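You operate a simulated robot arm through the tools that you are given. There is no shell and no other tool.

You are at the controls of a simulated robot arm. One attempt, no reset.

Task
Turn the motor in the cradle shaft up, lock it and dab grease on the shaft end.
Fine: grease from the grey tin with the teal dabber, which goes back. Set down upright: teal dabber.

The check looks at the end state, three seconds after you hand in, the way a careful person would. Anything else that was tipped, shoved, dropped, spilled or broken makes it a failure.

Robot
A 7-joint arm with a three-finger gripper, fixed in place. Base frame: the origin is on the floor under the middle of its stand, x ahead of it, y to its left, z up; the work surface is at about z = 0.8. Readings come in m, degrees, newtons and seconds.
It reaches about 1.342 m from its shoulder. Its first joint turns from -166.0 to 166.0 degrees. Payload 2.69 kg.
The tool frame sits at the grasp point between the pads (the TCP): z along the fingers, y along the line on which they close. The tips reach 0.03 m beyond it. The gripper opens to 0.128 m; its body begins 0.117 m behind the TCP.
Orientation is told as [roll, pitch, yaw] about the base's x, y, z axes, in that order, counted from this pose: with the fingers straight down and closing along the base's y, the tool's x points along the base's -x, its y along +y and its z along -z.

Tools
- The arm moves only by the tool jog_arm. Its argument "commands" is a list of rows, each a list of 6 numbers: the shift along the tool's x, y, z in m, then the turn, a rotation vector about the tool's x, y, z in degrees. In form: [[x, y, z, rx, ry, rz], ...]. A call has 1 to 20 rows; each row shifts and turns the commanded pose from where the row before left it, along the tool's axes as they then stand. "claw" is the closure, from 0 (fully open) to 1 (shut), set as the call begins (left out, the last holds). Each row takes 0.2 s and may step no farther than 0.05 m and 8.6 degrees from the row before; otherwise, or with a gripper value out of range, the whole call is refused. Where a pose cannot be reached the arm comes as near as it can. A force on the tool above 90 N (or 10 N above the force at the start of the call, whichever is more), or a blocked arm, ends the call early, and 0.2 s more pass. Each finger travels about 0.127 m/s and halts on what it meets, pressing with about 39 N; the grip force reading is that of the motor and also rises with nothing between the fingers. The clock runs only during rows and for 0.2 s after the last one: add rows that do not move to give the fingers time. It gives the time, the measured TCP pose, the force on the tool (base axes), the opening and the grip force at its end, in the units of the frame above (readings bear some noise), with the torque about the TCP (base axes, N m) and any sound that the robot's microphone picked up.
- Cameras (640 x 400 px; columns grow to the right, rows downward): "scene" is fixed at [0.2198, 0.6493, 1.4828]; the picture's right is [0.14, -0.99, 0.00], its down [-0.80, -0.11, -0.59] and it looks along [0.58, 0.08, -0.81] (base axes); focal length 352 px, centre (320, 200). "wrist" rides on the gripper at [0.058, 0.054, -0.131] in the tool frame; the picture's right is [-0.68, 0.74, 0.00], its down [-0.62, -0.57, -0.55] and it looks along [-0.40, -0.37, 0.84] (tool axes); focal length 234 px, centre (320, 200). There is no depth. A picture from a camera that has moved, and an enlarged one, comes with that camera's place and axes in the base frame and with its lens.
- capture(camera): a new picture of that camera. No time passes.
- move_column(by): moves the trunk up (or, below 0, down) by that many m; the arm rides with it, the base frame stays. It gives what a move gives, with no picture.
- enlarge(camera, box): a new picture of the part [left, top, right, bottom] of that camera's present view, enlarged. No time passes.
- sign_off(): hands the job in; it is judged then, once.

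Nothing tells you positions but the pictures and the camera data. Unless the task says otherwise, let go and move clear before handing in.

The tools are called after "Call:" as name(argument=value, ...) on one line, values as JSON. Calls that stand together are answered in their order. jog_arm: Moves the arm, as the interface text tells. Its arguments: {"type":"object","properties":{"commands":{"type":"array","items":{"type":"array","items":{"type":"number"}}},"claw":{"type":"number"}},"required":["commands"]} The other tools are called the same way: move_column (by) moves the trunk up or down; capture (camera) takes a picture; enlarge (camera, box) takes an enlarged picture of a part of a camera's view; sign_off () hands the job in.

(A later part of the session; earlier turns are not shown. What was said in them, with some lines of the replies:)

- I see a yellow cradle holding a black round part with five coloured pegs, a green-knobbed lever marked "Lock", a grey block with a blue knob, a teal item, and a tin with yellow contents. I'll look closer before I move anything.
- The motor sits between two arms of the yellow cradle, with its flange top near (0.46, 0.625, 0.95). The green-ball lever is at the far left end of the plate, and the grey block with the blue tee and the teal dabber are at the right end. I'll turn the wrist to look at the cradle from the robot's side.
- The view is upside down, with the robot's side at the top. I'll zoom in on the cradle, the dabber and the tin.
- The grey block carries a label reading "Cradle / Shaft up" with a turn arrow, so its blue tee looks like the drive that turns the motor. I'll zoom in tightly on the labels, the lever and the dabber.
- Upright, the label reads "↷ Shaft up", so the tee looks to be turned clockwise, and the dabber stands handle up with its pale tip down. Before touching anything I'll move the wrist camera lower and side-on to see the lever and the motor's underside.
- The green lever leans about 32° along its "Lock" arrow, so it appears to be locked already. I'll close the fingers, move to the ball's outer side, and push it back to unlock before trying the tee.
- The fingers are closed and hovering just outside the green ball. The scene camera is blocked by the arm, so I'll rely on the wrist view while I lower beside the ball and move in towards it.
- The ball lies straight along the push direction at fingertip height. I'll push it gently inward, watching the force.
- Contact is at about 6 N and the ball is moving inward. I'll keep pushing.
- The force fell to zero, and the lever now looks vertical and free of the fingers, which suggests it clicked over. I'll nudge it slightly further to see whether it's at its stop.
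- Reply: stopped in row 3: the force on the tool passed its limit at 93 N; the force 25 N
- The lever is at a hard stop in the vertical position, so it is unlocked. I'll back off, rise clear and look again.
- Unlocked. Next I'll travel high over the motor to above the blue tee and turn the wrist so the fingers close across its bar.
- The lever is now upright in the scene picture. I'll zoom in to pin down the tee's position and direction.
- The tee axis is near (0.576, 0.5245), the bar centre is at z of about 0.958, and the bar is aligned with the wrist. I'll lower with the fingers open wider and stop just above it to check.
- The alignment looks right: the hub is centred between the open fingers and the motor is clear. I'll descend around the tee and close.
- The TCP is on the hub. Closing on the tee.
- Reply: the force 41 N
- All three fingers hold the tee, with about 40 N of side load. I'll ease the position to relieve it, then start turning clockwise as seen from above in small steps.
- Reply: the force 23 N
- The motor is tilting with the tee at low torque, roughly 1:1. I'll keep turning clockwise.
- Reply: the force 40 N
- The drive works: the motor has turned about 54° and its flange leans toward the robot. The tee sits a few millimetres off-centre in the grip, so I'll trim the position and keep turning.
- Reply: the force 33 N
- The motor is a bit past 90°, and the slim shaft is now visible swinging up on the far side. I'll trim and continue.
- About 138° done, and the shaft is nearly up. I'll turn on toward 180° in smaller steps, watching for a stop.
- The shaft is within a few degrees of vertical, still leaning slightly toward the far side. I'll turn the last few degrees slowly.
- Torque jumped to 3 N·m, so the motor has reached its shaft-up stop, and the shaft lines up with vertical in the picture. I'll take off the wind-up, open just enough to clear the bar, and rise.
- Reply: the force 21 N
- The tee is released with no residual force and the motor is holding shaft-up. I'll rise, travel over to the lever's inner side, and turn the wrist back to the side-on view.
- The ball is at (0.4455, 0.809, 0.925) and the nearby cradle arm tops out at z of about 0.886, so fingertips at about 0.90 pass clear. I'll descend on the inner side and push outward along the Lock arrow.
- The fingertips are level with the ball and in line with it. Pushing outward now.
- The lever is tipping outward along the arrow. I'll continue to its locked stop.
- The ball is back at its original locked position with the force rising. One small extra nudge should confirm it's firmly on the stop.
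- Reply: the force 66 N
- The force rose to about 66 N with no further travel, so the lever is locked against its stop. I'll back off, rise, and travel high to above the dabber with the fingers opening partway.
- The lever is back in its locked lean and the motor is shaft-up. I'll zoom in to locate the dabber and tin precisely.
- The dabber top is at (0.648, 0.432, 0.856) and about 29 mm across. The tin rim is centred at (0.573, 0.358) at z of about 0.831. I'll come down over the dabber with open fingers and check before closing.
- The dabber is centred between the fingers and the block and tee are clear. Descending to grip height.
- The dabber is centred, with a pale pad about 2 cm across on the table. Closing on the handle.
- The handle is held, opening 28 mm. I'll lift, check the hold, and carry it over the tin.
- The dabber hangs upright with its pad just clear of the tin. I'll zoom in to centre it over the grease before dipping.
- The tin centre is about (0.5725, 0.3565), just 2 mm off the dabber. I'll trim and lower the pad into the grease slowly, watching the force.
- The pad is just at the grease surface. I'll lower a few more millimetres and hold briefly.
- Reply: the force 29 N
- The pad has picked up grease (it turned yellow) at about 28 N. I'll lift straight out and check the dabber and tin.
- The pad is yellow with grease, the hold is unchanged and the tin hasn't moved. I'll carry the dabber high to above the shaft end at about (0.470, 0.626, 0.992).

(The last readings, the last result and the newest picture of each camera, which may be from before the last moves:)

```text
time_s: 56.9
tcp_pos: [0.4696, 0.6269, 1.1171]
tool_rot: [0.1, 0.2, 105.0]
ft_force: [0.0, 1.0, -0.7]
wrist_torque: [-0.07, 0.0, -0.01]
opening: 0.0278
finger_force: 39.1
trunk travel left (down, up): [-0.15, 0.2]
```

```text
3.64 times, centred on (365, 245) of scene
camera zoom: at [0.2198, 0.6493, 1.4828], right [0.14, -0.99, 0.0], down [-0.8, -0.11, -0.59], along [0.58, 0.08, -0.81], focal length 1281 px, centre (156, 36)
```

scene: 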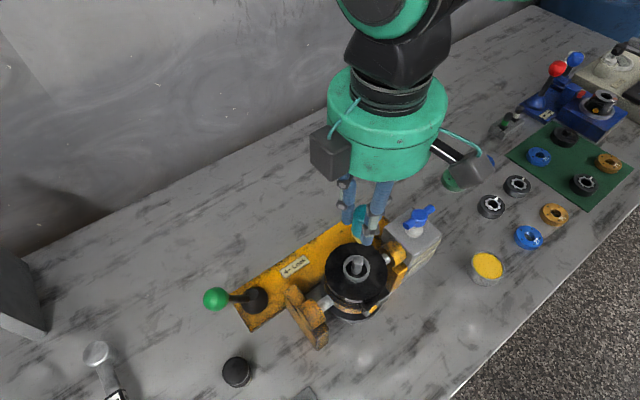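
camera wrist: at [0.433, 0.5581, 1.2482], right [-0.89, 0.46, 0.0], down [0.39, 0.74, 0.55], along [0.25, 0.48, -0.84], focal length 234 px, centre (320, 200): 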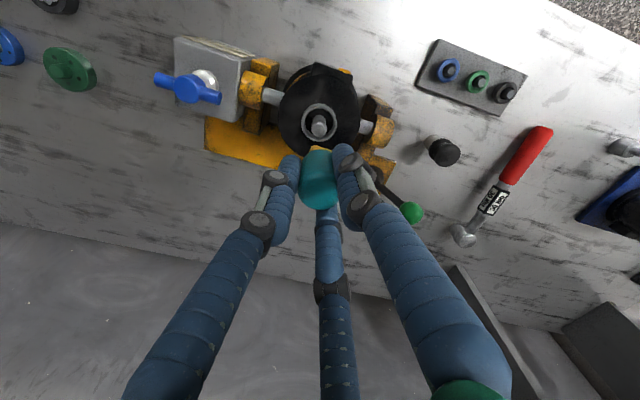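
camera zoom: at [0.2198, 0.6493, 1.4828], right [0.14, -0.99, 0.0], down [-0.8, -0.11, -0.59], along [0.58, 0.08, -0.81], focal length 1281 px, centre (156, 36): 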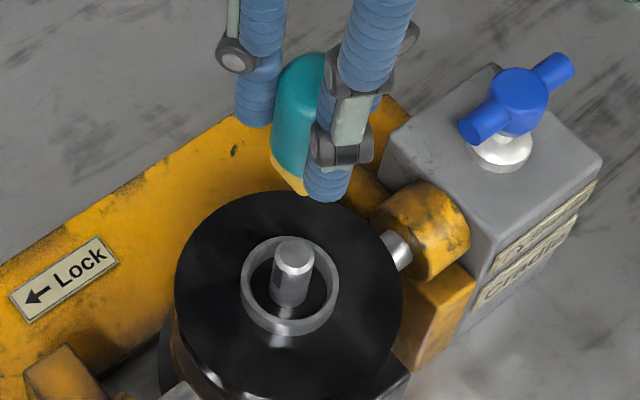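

The shaft end triangulates to about (0.468, 0.6255) with its top near z of 0.996, so contact should come at a TCP z of about 1.05. I'll trim 2 mm and lower to just above it.

Call:
jog_arm(commands=[[0.0008, 0.0017, 0.02, 0, 0, 0], [0, 0, 0.02, 0, 0, 0], [0, 0, 0.012, 0, 0, 0], [0, 0, 0, 0, 0, 0]])

Call:
enlarge(camera="wrist", box=[270, 80, 370, 220])

Call:
enlarge(camera="scene", box=[320, 210, 410, 310])

```text
time_s: 57.9
tcp_pos: [0.4693, 0.6257, 1.0677]
tool_rot: [0.0, 0.1, 104.9]
ft_force: [0.0, 0.1, -1.1]
wrist_torque: [-0.03, -0.03, 0.02]
opening: 0.0279
finger_force: 39.4
trunk travel left (down, up): [-0.15, 0.2]
```

```text
2.86 times, centred on (320, 150) of wrist
camera zoom: at [0.4334, 0.5562, 1.1977], right [-0.89, 0.46, 0.0], down [0.39, 0.74, 0.55], along [0.25, 0.49, -0.84], focal length 669 px, centre (320, 343)
```

zoom: 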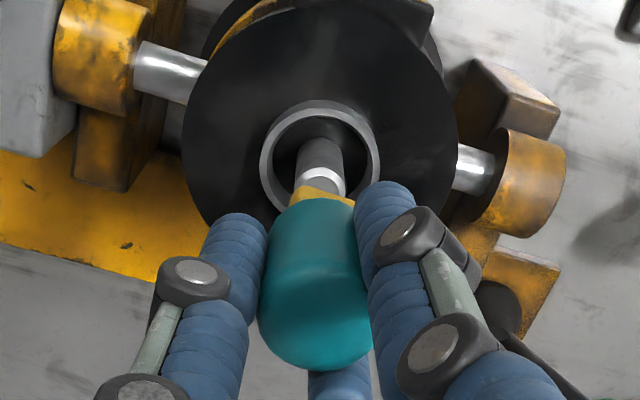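

```text
4.00 times, centred on (365, 260) of scene
camera zoom: at [0.2198, 0.6493, 1.4828], right [0.14, -0.99, 0.0], down [-0.8, -0.11, -0.59], along [0.58, 0.08, -0.81], focal length 1410 px, centre (140, -40)
```

zoom: 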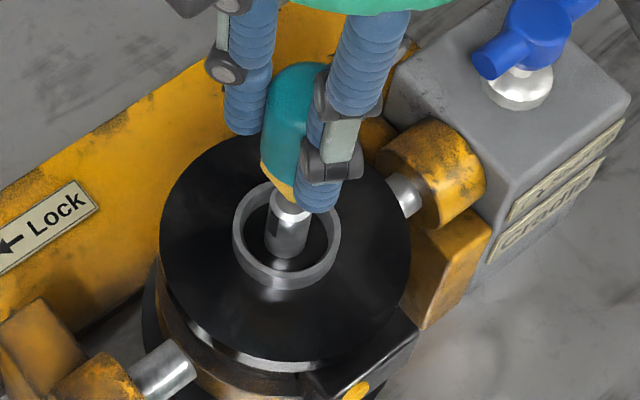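

The pad is right over the shaft end. I'll lower in 2 mm steps until light contact.

Call:
jog_arm(commands=[[0, 0, 0.002, 0, 0, 0], [0, 0, 0.002, 0, 0, 0], [0, 0, 0.002, 0, 0, 0], [0, 0, 0, 0, 0, 0]])

Call:
enlarge(camera="scene", box=[330, 225, 390, 285])

Call:
enlarge(camera="wrist", box=[280, 100, 360, 180])

```text
time_s: 58.9
tcp_pos: [0.469, 0.6265, 1.0614]
tool_rot: [0.0, 0.1, 105.0]
ft_force: [1.1, 0.5, -1.1]
wrist_torque: [0.01, 0.01, 0.01]
opening: 0.028
finger_force: 38.7
trunk travel left (down, up): [-0.15, 0.2]
```

```text
6.67 times, centred on (360, 255) of scene
camera zoom: at [0.2198, 0.6493, 1.4828], right [0.14, -0.99, 0.0], down [-0.8, -0.11, -0.59], along [0.58, 0.08, -0.81], focal length 2349 px, centre (53, -167)
```

zoom: 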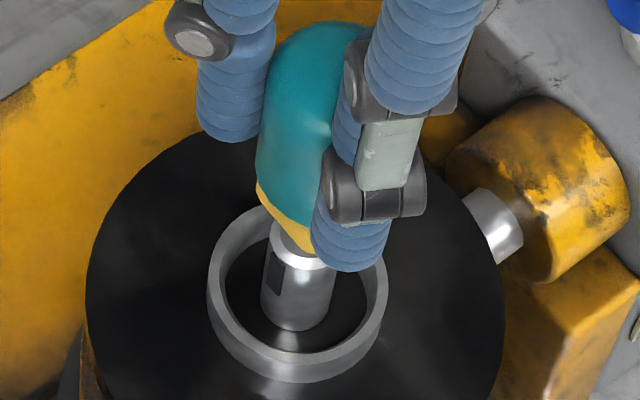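

```text
5.00 times, centred on (320, 140) of wrist
camera zoom: at [0.4325, 0.5553, 1.1921], right [-0.89, 0.46, 0.0], down [0.39, 0.74, 0.55], along [0.25, 0.49, -0.84], focal length 1171 px, centre (320, 500)
```

zoom: 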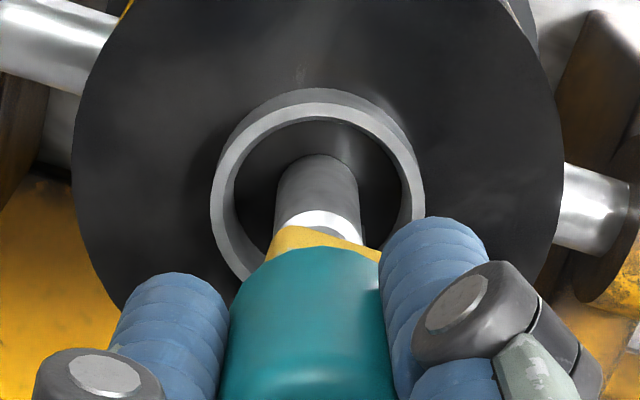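

Call:
jog_arm(commands=[[0, 0, 0.0015, 0, 0, 0], [0, 0, 0.0015, 0, 0, 0], [0, 0, 0.0015, 0, 0, 0], [0, 0, 0, 0, 0, 0]])

Call:
enlarge(camera="scene", box=[330, 225, 390, 285])

```text
time_s: 59.9
tcp_pos: [0.4684, 0.6246, 1.0569]
tool_rot: [0.0, 0.1, 105.0]
ft_force: [0.5, 0.2, -0.7]
wrist_torque: [0.01, -0.01, 0.01]
opening: 0.028
finger_force: 38.8
trunk travel left (down, up): [-0.15, 0.2]
```

```text
6.67 times, centred on (360, 255) of scene
camera zoom: at [0.2198, 0.6493, 1.4828], right [0.14, -0.99, 0.0], down [-0.8, -0.11, -0.59], along [0.58, 0.08, -0.81], focal length 2349 px, centre (53, -167)
```

zoom: 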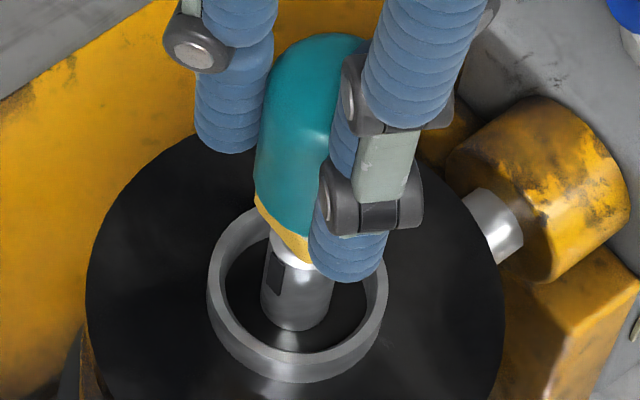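

No contact yet. I'll continue down in 1.5 mm steps.

Call:
jog_arm(commands=[[0, 0, 0.0015, 0, 0, 0], [0, 0, 0.0015, 0, 0, 0], [0, 0, 0, 0, 0, 0]])

Call:
enlarge(camera="scene", box=[330, 225, 390, 285])

Call:
enlarge(camera="wrist", box=[280, 100, 360, 180])

```text
time_s: 60.6
tcp_pos: [0.4684, 0.6271, 1.0542]
tool_rot: [0.1, 0.0, 105.0]
ft_force: [-0.1, -0.9, -0.6]
wrist_torque: [0.0, 0.0, -0.03]
opening: 0.0281
finger_force: 39.1
trunk travel left (down, up): [-0.15, 0.2]
```

```text
6.67 times, centred on (360, 255) of scene
camera zoom: at [0.2198, 0.6493, 1.4828], right [0.14, -0.99, 0.0], down [-0.8, -0.11, -0.59], along [0.58, 0.08, -0.81], focal length 2349 px, centre (53, -167)
```

zoom: 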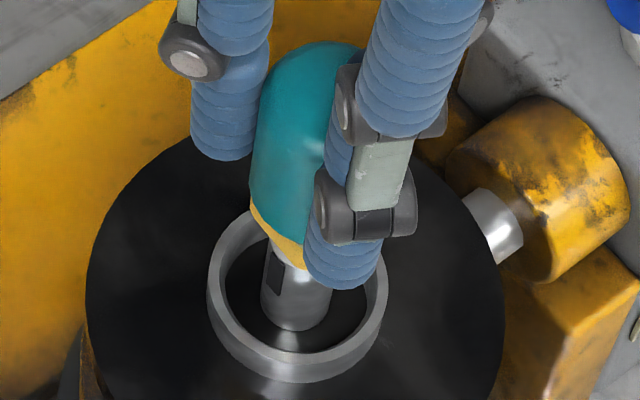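

```text
5.00 times, centred on (320, 140) of wrist
camera zoom: at [0.4318, 0.5561, 1.1847], right [-0.89, 0.46, 0.0], down [0.39, 0.74, 0.55], along [0.25, 0.49, -0.84], focal length 1171 px, centre (320, 500)
```

zoom: 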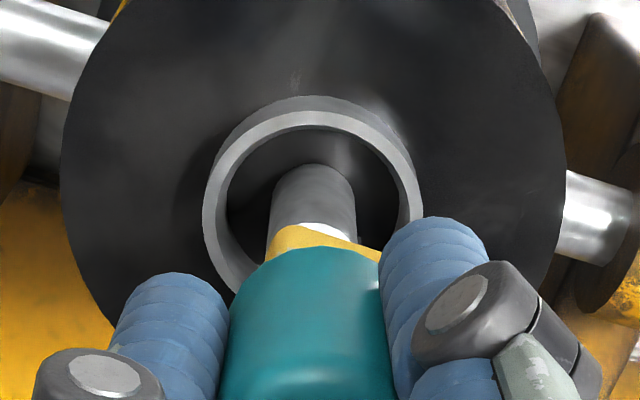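

The pad is within 2 mm of centre and very close. I'll nudge it to centre while lowering 1 mm at a time.

Call:
jog_arm(commands=[[0.001, -0.001, 0.001, 0, 0, 0], [0, 0, 0.001, 0, 0, 0], [0, 0, 0.001, 0, 0, 0], [0, 0, 0, 0, 0, 0]])

Call:
enlarge(camera="scene", box=[330, 225, 390, 285])

```text
time_s: 61.6
tcp_pos: [0.4702, 0.6243, 1.0527]
tool_rot: [0.0, 0.0, 105.1]
ft_force: [0.7, 0.6, 0.3]
wrist_torque: [0.01, 0.03, 0.04]
opening: 0.0282
finger_force: 39.1
trunk travel left (down, up): [-0.15, 0.2]
```

```text
6.67 times, centred on (360, 255) of scene
camera zoom: at [0.2198, 0.6493, 1.4828], right [0.14, -0.99, 0.0], down [-0.8, -0.11, -0.59], along [0.58, 0.08, -0.81], focal length 2349 px, centre (53, -167)
```

zoom: 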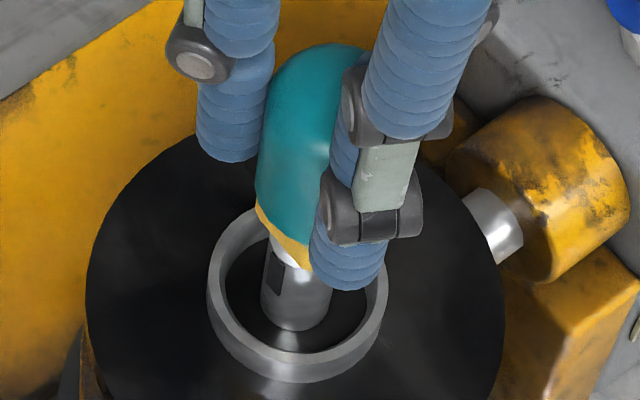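

Call:
jog_arm(commands=[[0, 0, 0.001, 0, 0, 0], [0, 0, 0.001, 0, 0, 0], [0, 0, 0, 0, 0, 0]])

Call:
enlarge(camera="scene", box=[330, 225, 390, 285])

Call:
enlarge(camera="wrist", box=[280, 100, 360, 180])

```text
time_s: 62.5
tcp_pos: [0.4701, 0.6242, 1.0496]
tool_rot: [0.0, 0.0, 105.0]
ft_force: [0.3, 0.1, -1.2]
wrist_torque: [0.04, 0.02, 0.0]
opening: 0.028
finger_force: 39.3
trunk travel left (down, up): [-0.15, 0.2]
```

```text
6.67 times, centred on (360, 255) of scene
camera zoom: at [0.2198, 0.6493, 1.4828], right [0.14, -0.99, 0.0], down [-0.8, -0.11, -0.59], along [0.58, 0.08, -0.81], focal length 2349 px, centre (53, -167)
```

zoom: 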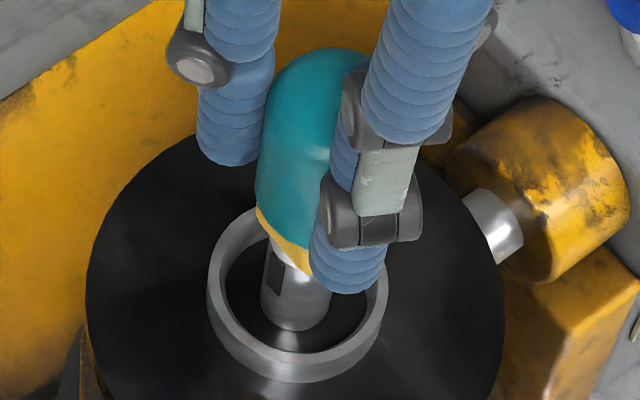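

```text
5.00 times, centred on (320, 140) of wrist
camera zoom: at [0.4332, 0.5546, 1.1802], right [-0.89, 0.46, 0.0], down [0.39, 0.74, 0.55], along [0.25, 0.49, -0.84], focal length 1171 px, centre (320, 500)
```

zoom: 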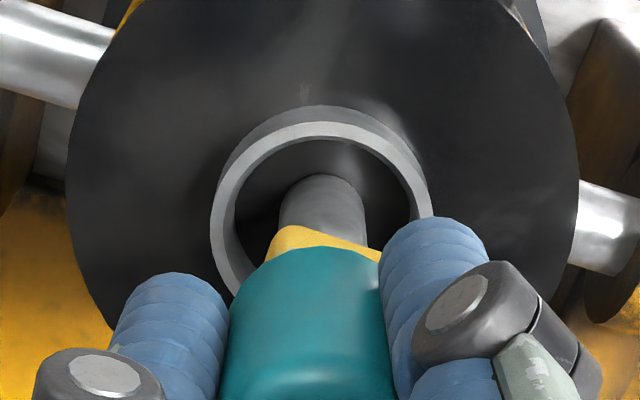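

Call:
jog_arm(commands=[[0, 0, 0.001, 0, 0, 0], [0, 0, 0.001, 0, 0, 0], [0, 0, 0, 0, 0, 0]])

Call:
enlarge(camera="scene", box=[330, 225, 390, 285])

```text
time_s: 63.2
tcp_pos: [0.471, 0.6241, 1.0481]
tool_rot: [0.0, 0.1, 105.0]
ft_force: [0.7, -0.4, -0.8]
wrist_torque: [0.0, -0.01, 0.01]
opening: 0.0278
finger_force: 39.0
trunk travel left (down, up): [-0.15, 0.2]
```

```text
6.67 times, centred on (360, 255) of scene
camera zoom: at [0.2198, 0.6493, 1.4828], right [0.14, -0.99, 0.0], down [-0.8, -0.11, -0.59], along [0.58, 0.08, -0.81], focal length 2349 px, centre (53, -167)
```

zoom: 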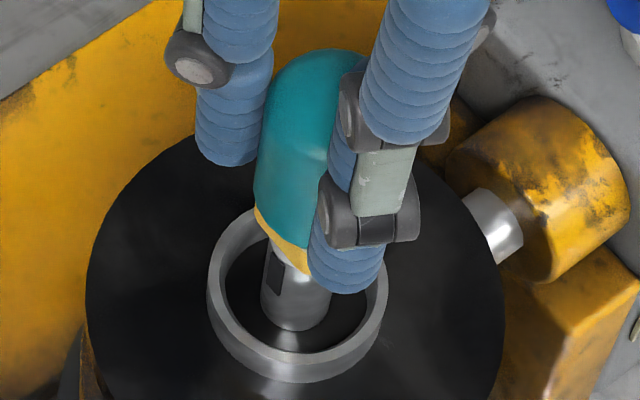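

Call:
jog_arm(commands=[[0, 0, 0.001, 0, 0, 0], [0, 0, 0.001, 0, 0, 0], [0, 0, 0, 0, 0, 0]])

Call:
enlarge(camera="scene", box=[330, 225, 390, 285])

```text
time_s: 64.0
tcp_pos: [0.4697, 0.6244, 1.0461]
tool_rot: [0.1, 0.1, 105.1]
ft_force: [-0.4, -0.6, -1.3]
wrist_torque: [-0.02, 0.03, 0.0]
opening: 0.028
finger_force: 39.2
trunk travel left (down, up): [-0.15, 0.2]
```

```text
6.67 times, centred on (360, 255) of scene
camera zoom: at [0.2198, 0.6493, 1.4828], right [0.14, -0.99, 0.0], down [-0.8, -0.11, -0.59], along [0.58, 0.08, -0.81], focal length 2349 px, centre (53, -167)
```

zoom: 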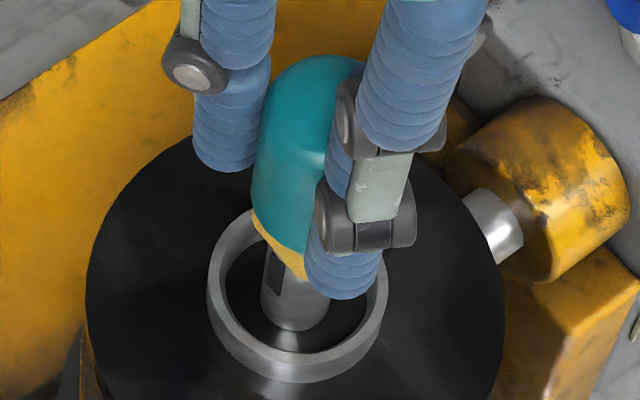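

Both views still show the pad in front of and above the shaft end, with no contact force. I'll continue down.

Call:
jog_arm(commands=[[0, 0, 0.001, 0, 0, 0], [0, 0, 0.001, 0, 0, 0], [0, 0, 0, 0, 0, 0]])

Call:
enlarge(camera="wrist", box=[280, 100, 360, 180])

Call:
enlarge(camera="scene", box=[330, 225, 390, 285])

```text
time_s: 64.8
tcp_pos: [0.4706, 0.6251, 1.046]
tool_rot: [-0.1, -0.1, 105.0]
ft_force: [1.2, -1.7, 8.4]
wrist_torque: [-0.07, -0.04, 0.01]
opening: 0.028
finger_force: 39.4
trunk travel left (down, up): [-0.15, 0.2]
```

```text
5.00 times, centred on (320, 140) of wrist
camera zoom: at [0.4333, 0.5551, 1.1756], right [-0.89, 0.46, 0.0], down [0.39, 0.74, 0.55], along [0.25, 0.49, -0.84], focal length 1171 px, centre (320, 500)
```

zoom: 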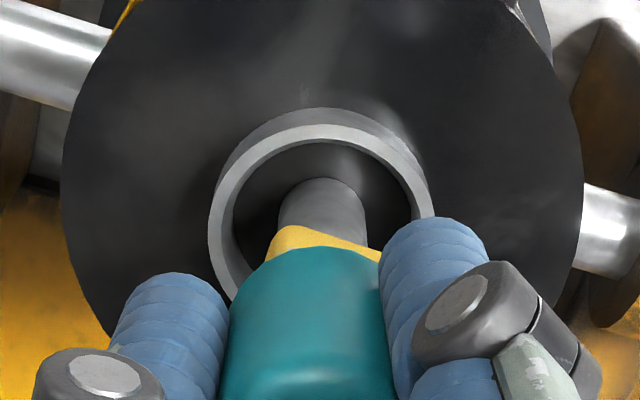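

```text
6.67 times, centred on (360, 255) of scene
camera zoom: at [0.2198, 0.6493, 1.4828], right [0.14, -0.99, 0.0], down [-0.8, -0.11, -0.59], along [0.58, 0.08, -0.81], focal length 2349 px, centre (53, -167)
```

zoom: 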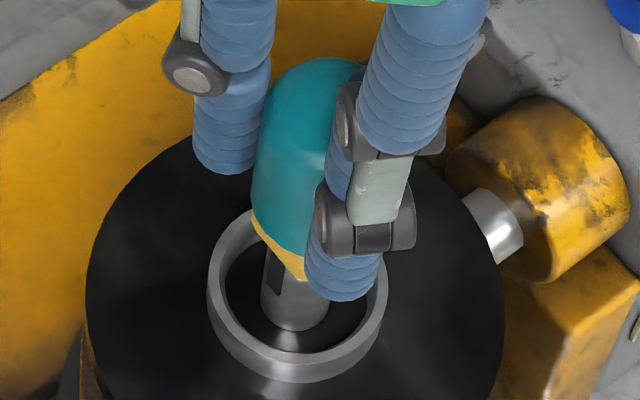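

Contact at about 8 N. I'll press half a millimetre more, hold a moment, then lift straight off and look at the shaft end.

Call:
jog_arm(commands=[[0, 0, 0.0005, 0, 0, 0], [0, 0, 0, 0, 0, 0], [0, 0, 0, 0, 0, 0]])

Call:
jog_arm(commands=[[0, 0, -0.005, 0, 0, 0], [0, 0, -0.02, 0, 0, 0], [0, 0, -0.03, 0, 0, 0], [0, 0, -0.03, 0, 0, 0], [0, 0, 0, 0, 0, 0]])

Call:
enlarge(camera="scene", box=[310, 190, 410, 300])

Call:
enlarge(camera="wrist", box=[270, 80, 370, 220])

```text
time_s: 65.7
tcp_pos: [0.4703, 0.6265, 1.0433]
tool_rot: [-0.1, 0.1, 105.0]
ft_force: [0.8, 2.2, 14.7]
wrist_torque: [0.13, -0.05, 0.0]
opening: 0.0277
finger_force: 39.2
trunk travel left (down, up): [-0.15, 0.2]
```

```text
time_s: 66.8
tcp_pos: [0.4696, 0.6272, 1.1267]
tool_rot: [0.0, 0.1, 105.0]
ft_force: [-0.1, -0.5, -0.9]
wrist_torque: [0.04, -0.01, 0.01]
opening: 0.0281
finger_force: 39.1
trunk travel left (down, up): [-0.15, 0.2]
```

```text
3.64 times, centred on (360, 245) of scene
camera zoom: at [0.2198, 0.6493, 1.4828], right [0.14, -0.99, 0.0], down [-0.8, -0.11, -0.59], along [0.58, 0.08, -0.81], focal length 1281 px, centre (174, 36)
```

zoom: 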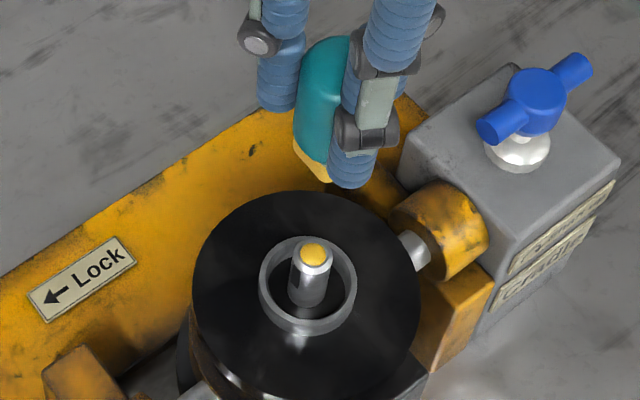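

```text
2.86 times, centred on (320, 150) of wrist
camera zoom: at [0.4328, 0.5572, 1.2585], right [-0.89, 0.46, 0.0], down [0.39, 0.74, 0.55], along [0.25, 0.49, -0.84], focal length 669 px, centre (320, 343)
```

zoom: 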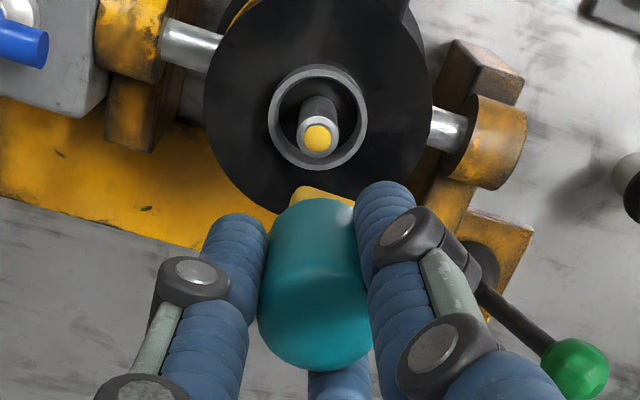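

There is a clean dab of grease on the shaft end. Next I'll carry the dabber back high over the tee to its original spot at (0.648, 0.431) and lower most of the way.

Call:
jog_arm(commands=[[0.0393, -0.0203, 0, 0, 0, 0], [0.0393, -0.0203, 0, 0, 0, 0], [0.0393, -0.0203, 0, 0, 0, 0], [0.0393, -0.0203, 0, 0, 0, 0], [0.0393, -0.0203, 0, 0, 0, 0], [0.0393, -0.0203, 0, 0, 0, 0], [0, 0, 0.045, 0, 0, 0], [0, 0, 0.045, 0, 0, 0], [0, 0, 0.045, 0, 0, 0], [0, 0, 0.045, 0, 0, 0], [0, 0, 0.045, 0, 0, 0], [0, 0, 0, 0, 0, 0]])

Call:
capture(camera="wrist")

Call:
enlarge(camera="scene", box=[380, 160, 520, 290])

```text
time_s: 69.5
tcp_pos: [0.6487, 0.4299, 0.903]
tool_rot: [0.0, 0.2, 105.1]
ft_force: [0.4, 0.6, -0.9]
wrist_torque: [-0.04, 0.04, 0.0]
opening: 0.0282
finger_force: 38.7
trunk travel left (down, up): [-0.15, 0.2]
```

```text
taken
camera wrist: at [0.6124, 0.3594, 1.0343], right [-0.89, 0.46, 0.0], down [0.39, 0.74, 0.55], along [0.25, 0.49, -0.84], focal length 234 px, centre (320, 200)
```

wrist: 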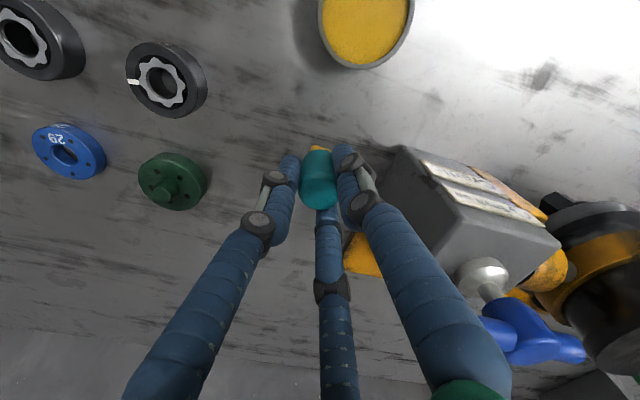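

```text
3.08 times, centred on (450, 225) of scene
camera zoom: at [0.2198, 0.6493, 1.4828], right [0.14, -0.99, 0.0], down [-0.8, -0.11, -0.59], along [0.58, 0.08, -0.81], focal length 1084 px, centre (-80, 123)
```

zoom: 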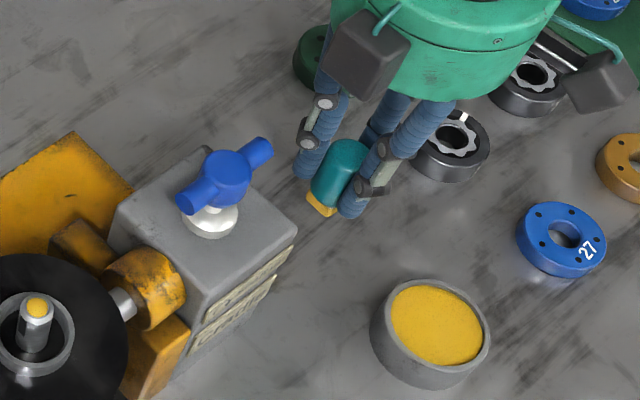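

The dabber is directly above where it stood. Lowering to near the table, then in millimetre steps to touch.

Call:
jog_arm(commands=[[0, 0, 0.02, 0, 0, 0], [0, 0, 0.015, 0, 0, 0], [0, 0, 0.007, 0, 0, 0], [0, 0, 0, 0, 0, 0]])

Call:
jog_arm(commands=[[0, 0, 0.001, 0, 0, 0], [0, 0, 0.001, 0, 0, 0], [0, 0, 0.001, 0, 0, 0], [0, 0, 0, 0, 0, 0]])

```text
time_s: 70.5
tcp_pos: [0.6489, 0.4296, 0.8612]
tool_rot: [-0.1, 0.0, 105.1]
ft_force: [-0.5, 0.5, -1.2]
wrist_torque: [-0.02, -0.01, 0.01]
opening: 0.028
finger_force: 38.7
trunk travel left (down, up): [-0.15, 0.2]
```

```text
time_s: 71.5
tcp_pos: [0.649, 0.4289, 0.8577]
tool_rot: [0.0, 0.1, 104.9]
ft_force: [-0.1, -0.1, 0.2]
wrist_torque: [-0.01, -0.01, 0.03]
opening: 0.028
finger_force: 38.6
trunk travel left (down, up): [-0.15, 0.2]
```

Call:
jog_arm(commands=[[0, 0, 0.001, 0, 0, 0], [0, 0, 0.001, 0, 0, 0], [0, 0, 0, 0, 0, 0]])

Call:
enlarge(camera="wrist", box=[260, 100, 380, 220])

Call:
enlarge(camera="scene", box=[410, 190, 490, 260])

```text
time_s: 72.2
tcp_pos: [0.6484, 0.4304, 0.8543]
tool_rot: [-0.1, 0.2, 105.0]
ft_force: [0.7, 0.7, -0.3]
wrist_torque: [0.01, 0.01, -0.02]
opening: 0.0281
finger_force: 39.3
trunk travel left (down, up): [-0.15, 0.2]
```

```text
3.33 times, centred on (320, 160) of wrist
camera zoom: at [0.6123, 0.3594, 0.987], right [-0.89, 0.46, 0.0], down [0.39, 0.74, 0.55], along [0.25, 0.49, -0.84], focal length 781 px, centre (320, 333)
```

zoom: 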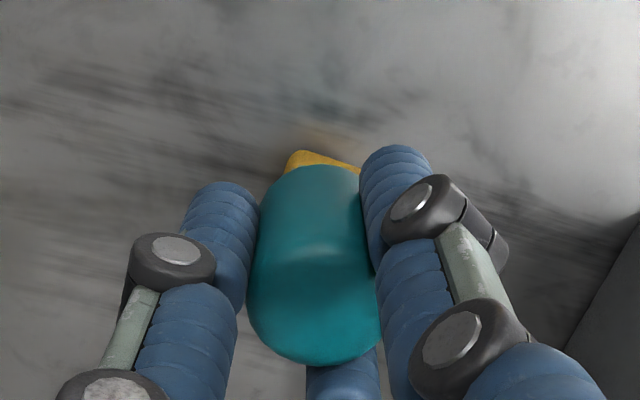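

```text
5.71 times, centred on (450, 225) of scene
camera zoom: at [0.2198, 0.6493, 1.4828], right [0.14, -0.99, 0.0], down [-0.8, -0.11, -0.59], along [0.58, 0.08, -0.81], focal length 2014 px, centre (-423, 57)
```

zoom: 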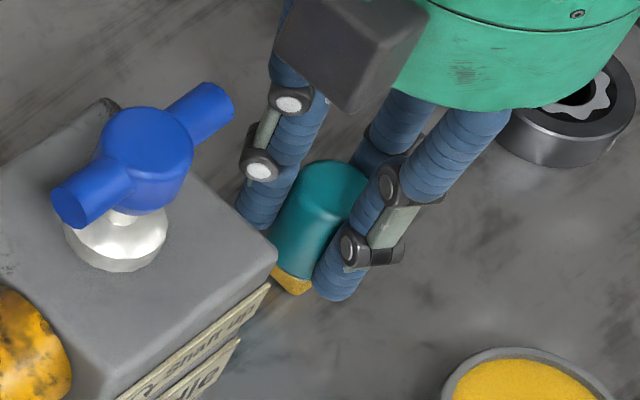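

No contact yet. I'll keep stepping down.

Call:
jog_arm(commands=[[0, 0, 0.001, 0, 0, 0], [0, 0, 0, 0, 0, 0]])

Call:
jog_arm(commands=[[0, 0, 0.001, 0, 0, 0], [0, 0, 0, 0, 0, 0]])

```text
time_s: 72.8
tcp_pos: [0.6496, 0.4281, 0.8558]
tool_rot: [0.0, 0.1, 105.0]
ft_force: [-0.1, -0.3, -0.1]
wrist_torque: [-0.02, -0.04, 0.0]
opening: 0.0282
finger_force: 38.9
trunk travel left (down, up): [-0.15, 0.2]
```

```text
time_s: 73.5
tcp_pos: [0.6498, 0.4288, 0.8548]
tool_rot: [-0.1, 0.1, 105.0]
ft_force: [0.2, -0.2, 0.4]
wrist_torque: [0.0, 0.0, -0.03]
opening: 0.0282
finger_force: 38.8
trunk travel left (down, up): [-0.15, 0.2]
```

Call:
jog_arm(commands=[[0, 0, 0.001, 0, 0, 0], [0, 0, 0, 0, 0, 0]])

Call:
enlarge(camera="wrist", box=[290, 120, 350, 180])

```text
time_s: 74.0
tcp_pos: [0.6493, 0.4289, 0.8549]
tool_rot: [-0.1, 0.0, 105.0]
ft_force: [-1.7, -0.3, 9.7]
wrist_torque: [0.03, 0.12, 0.02]
opening: 0.0282
finger_force: 38.8
trunk travel left (down, up): [-0.15, 0.2]
```

```text
6.67 times, centred on (320, 150) of wrist
camera zoom: at [0.6123, 0.3588, 0.9855], right [-0.89, 0.46, 0.0], down [0.39, 0.74, 0.55], along [0.26, 0.49, -0.84], focal length 1561 px, centre (320, 533)
```

zoom: 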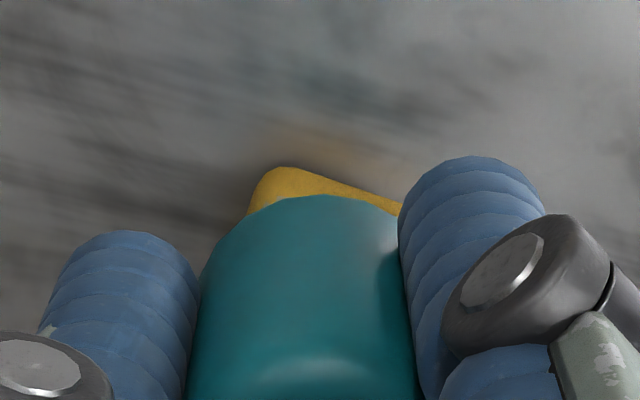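

The pad is on the table at about 10 N. I'll ease off half a millimetre and open the fingers.

Call:
jog_arm(commands=[[0, 0, -0.0006, 0, 0, 0], [0, 0, 0, 0, 0, 0]])

Call:
jog_arm(commands=[[0, 0, 0, 0, 0, 0], [0, 0, 0, 0, 0, 0], [0, 0, 0, 0, 0, 0], [0, 0, 0, 0, 0, 0]], claw=0.4)

Call:
capture(camera="wrist")

Call:
enlarge(camera="scene", box=[400, 180, 500, 270])

```text
time_s: 74.7
tcp_pos: [0.6501, 0.4287, 0.8538]
tool_rot: [-0.1, 0.1, 105.0]
ft_force: [-1.7, 2.0, 8.2]
wrist_torque: [0.03, 0.04, 0.01]
opening: 0.0279
finger_force: 39.8
trunk travel left (down, up): [-0.15, 0.2]
```

```text
time_s: 75.7
tcp_pos: [0.6494, 0.4291, 0.8529]
tool_rot: [0.0, 0.1, 105.0]
ft_force: [0.3, -0.2, 0.0]
wrist_torque: [0.02, -0.01, -0.03]
opening: 0.0768
finger_force: 0.0
trunk travel left (down, up): [-0.15, 0.2]
```

```text
taken
camera wrist: at [0.6127, 0.3588, 0.9851], right [-0.89, 0.46, 0.0], down [0.39, 0.74, 0.55], along [0.25, 0.49, -0.84], focal length 234 px, centre (320, 200)
```

wrist: 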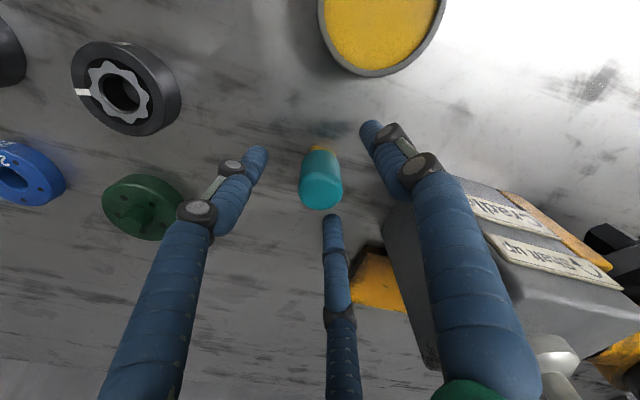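

```text
4.44 times, centred on (450, 225) of scene
camera zoom: at [0.2198, 0.6493, 1.4828], right [0.14, -0.99, 0.0], down [-0.8, -0.11, -0.59], along [0.58, 0.08, -0.81], focal length 1566 px, centre (-258, 89)
```

zoom: 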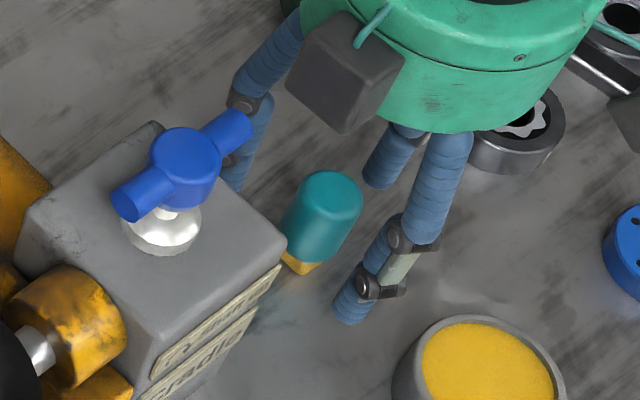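

The dabber stands upright on its spot, released. I'll rise straight up, move clear and do a final check of everything.

Call:
jog_arm(commands=[[0, 0, -0.03, 0, 0, 0], [0, 0, -0.045, 0, 0, 0], [0, 0, -0.045, 0, 0, 0], [0, 0, -0.045, 0, 0, 0], [0, 0, -0.045, 0, 0, 0], [0, 0, -0.045, 0, 0, 0], [0, 0, -0.045, 0, 0, 0], [0, 0, -0.045, 0, 0, 0], [0.03, -0.03, 0, 0, 0, 0], [0.03, -0.03, 0, 0, 0, 0], [0.03, -0.03, 0, 0, 0, 0], [0, 0, 0, 0, 0, 0]])

Call:
capture(camera="scene")

Call:
capture(camera="wrist")

Call:
enlarge(camera="scene", box=[200, 200, 420, 340])

Call:
enlarge(camera="scene", box=[400, 180, 540, 300])

```text
time_s: 78.2
tcp_pos: [0.7613, 0.3633, 1.2007]
tool_rot: [0.0, 0.1, 105.0]
ft_force: [0.4, -0.2, 0.4]
wrist_torque: [0.05, 0.09, 0.01]
opening: 0.077
finger_force: 0.2
trunk travel left (down, up): [-0.15, 0.2]
```

```text
taken
```

scene: 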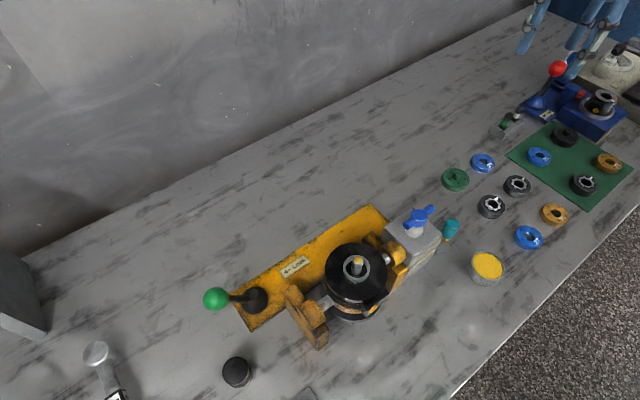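

```text
taken
camera wrist: at [0.7238, 0.2941, 1.3302], right [-0.89, 0.46, 0.0], down [0.39, 0.74, 0.55], along [0.25, 0.49, -0.84], focal length 234 px, centre (320, 200)
```

wrist: 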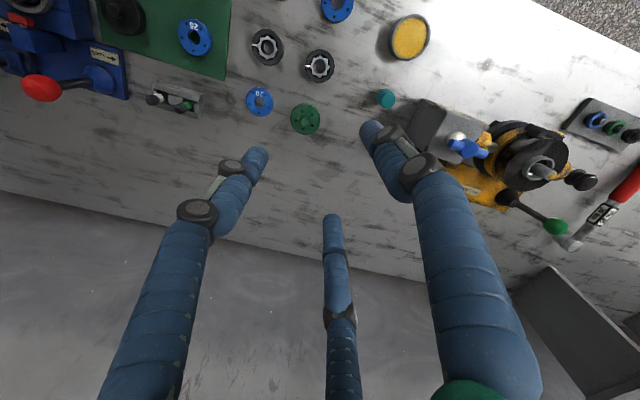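

```text
2.86 times, centred on (310, 270) of scene
camera zoom: at [0.2198, 0.6493, 1.4828], right [0.14, -0.99, 0.0], down [-0.8, -0.11, -0.59], along [0.58, 0.08, -0.81], focal length 1007 px, centre (349, 0)
```

zoom: 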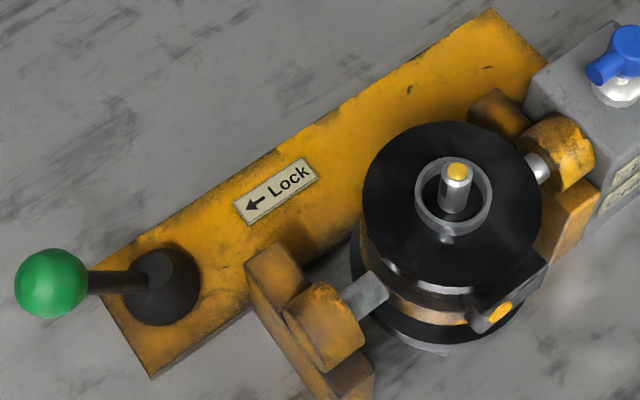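

```text
3.33 times, centred on (470, 240) of scene
camera zoom: at [0.2198, 0.6493, 1.4828], right [0.14, -0.99, 0.0], down [-0.8, -0.11, -0.59], along [0.58, 0.08, -0.81], focal length 1175 px, centre (-180, 67)
```

zoom: 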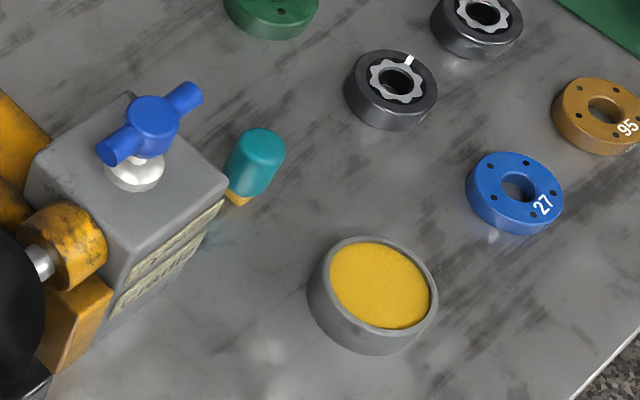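

Everything looks in place. One last check that the shaft is still vertical under lock, using the same zoom as before.

Call:
enlarge(camera="scene", box=[310, 210, 410, 320])

Call:
enlarge(camera="wrist", box=[360, 70, 600, 250])

```text
3.64 times, centred on (360, 265) of scene
camera zoom: at [0.2198, 0.6493, 1.4828], right [0.14, -0.99, 0.0], down [-0.8, -0.11, -0.59], along [0.58, 0.08, -0.81], focal length 1281 px, centre (174, -36)
```

zoom: 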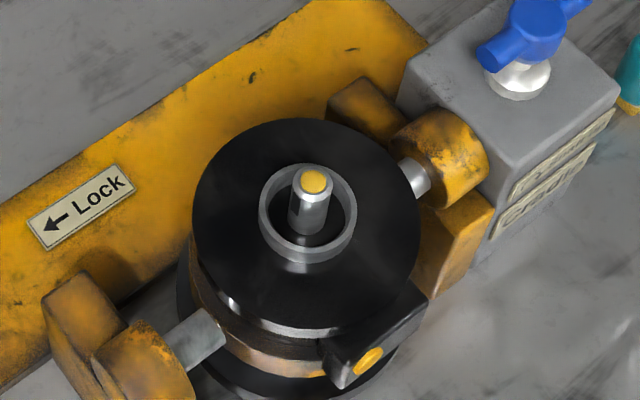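

```text
2.22 times, centred on (480, 160) of wrist
camera zoom: at [0.7238, 0.2941, 1.3302], right [-0.89, 0.46, 0.0], down [0.39, 0.74, 0.55], along [0.25, 0.49, -0.84], focal length 520 px, centre (-36, 289)
```

zoom: 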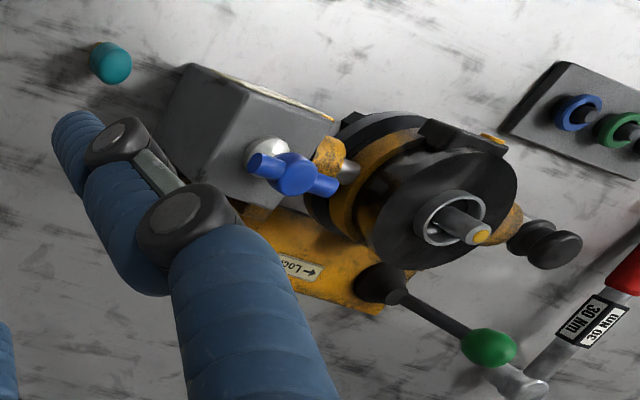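

The shaft is in the same position as it was at the stop, vertical and with grease on its end. The lever is in its locked lean, the dabber is upright back at its place, the tin is undisturbed and the gripper is clear. I'm handing the job in.

Call:
sign_off()

```text
The job is handed in.
```

I turned the motor shaft-up in the cradle, locked it, and put a dab of grease on the shaft end. The job is handed in; I haven't seen a verdict.

- **Motor:** The lever was already leaning along its "Lock" arrow, so I took it as locked and moved it upright first. I then turned the blue tee clockwise about 180° to its stop. In the last picture the shaft looks vertical and has not moved since.
- **Lock:** I pushed the green lever back along the arrow until it would go no further. It is in the same lean as at the start.
- **Grease:** I dipped the teal dabber in the grey tin and pressed it on the shaft end at about 15 N. The dab shows in both camera views.
- **Dabber:** It stands upright within a few millimetres of where it was. Its pad still has grease on it, so there may be a trace on the table under it.

I saw nothing tipped, spilled or moved, and the gripper was open and clear when I handed in.
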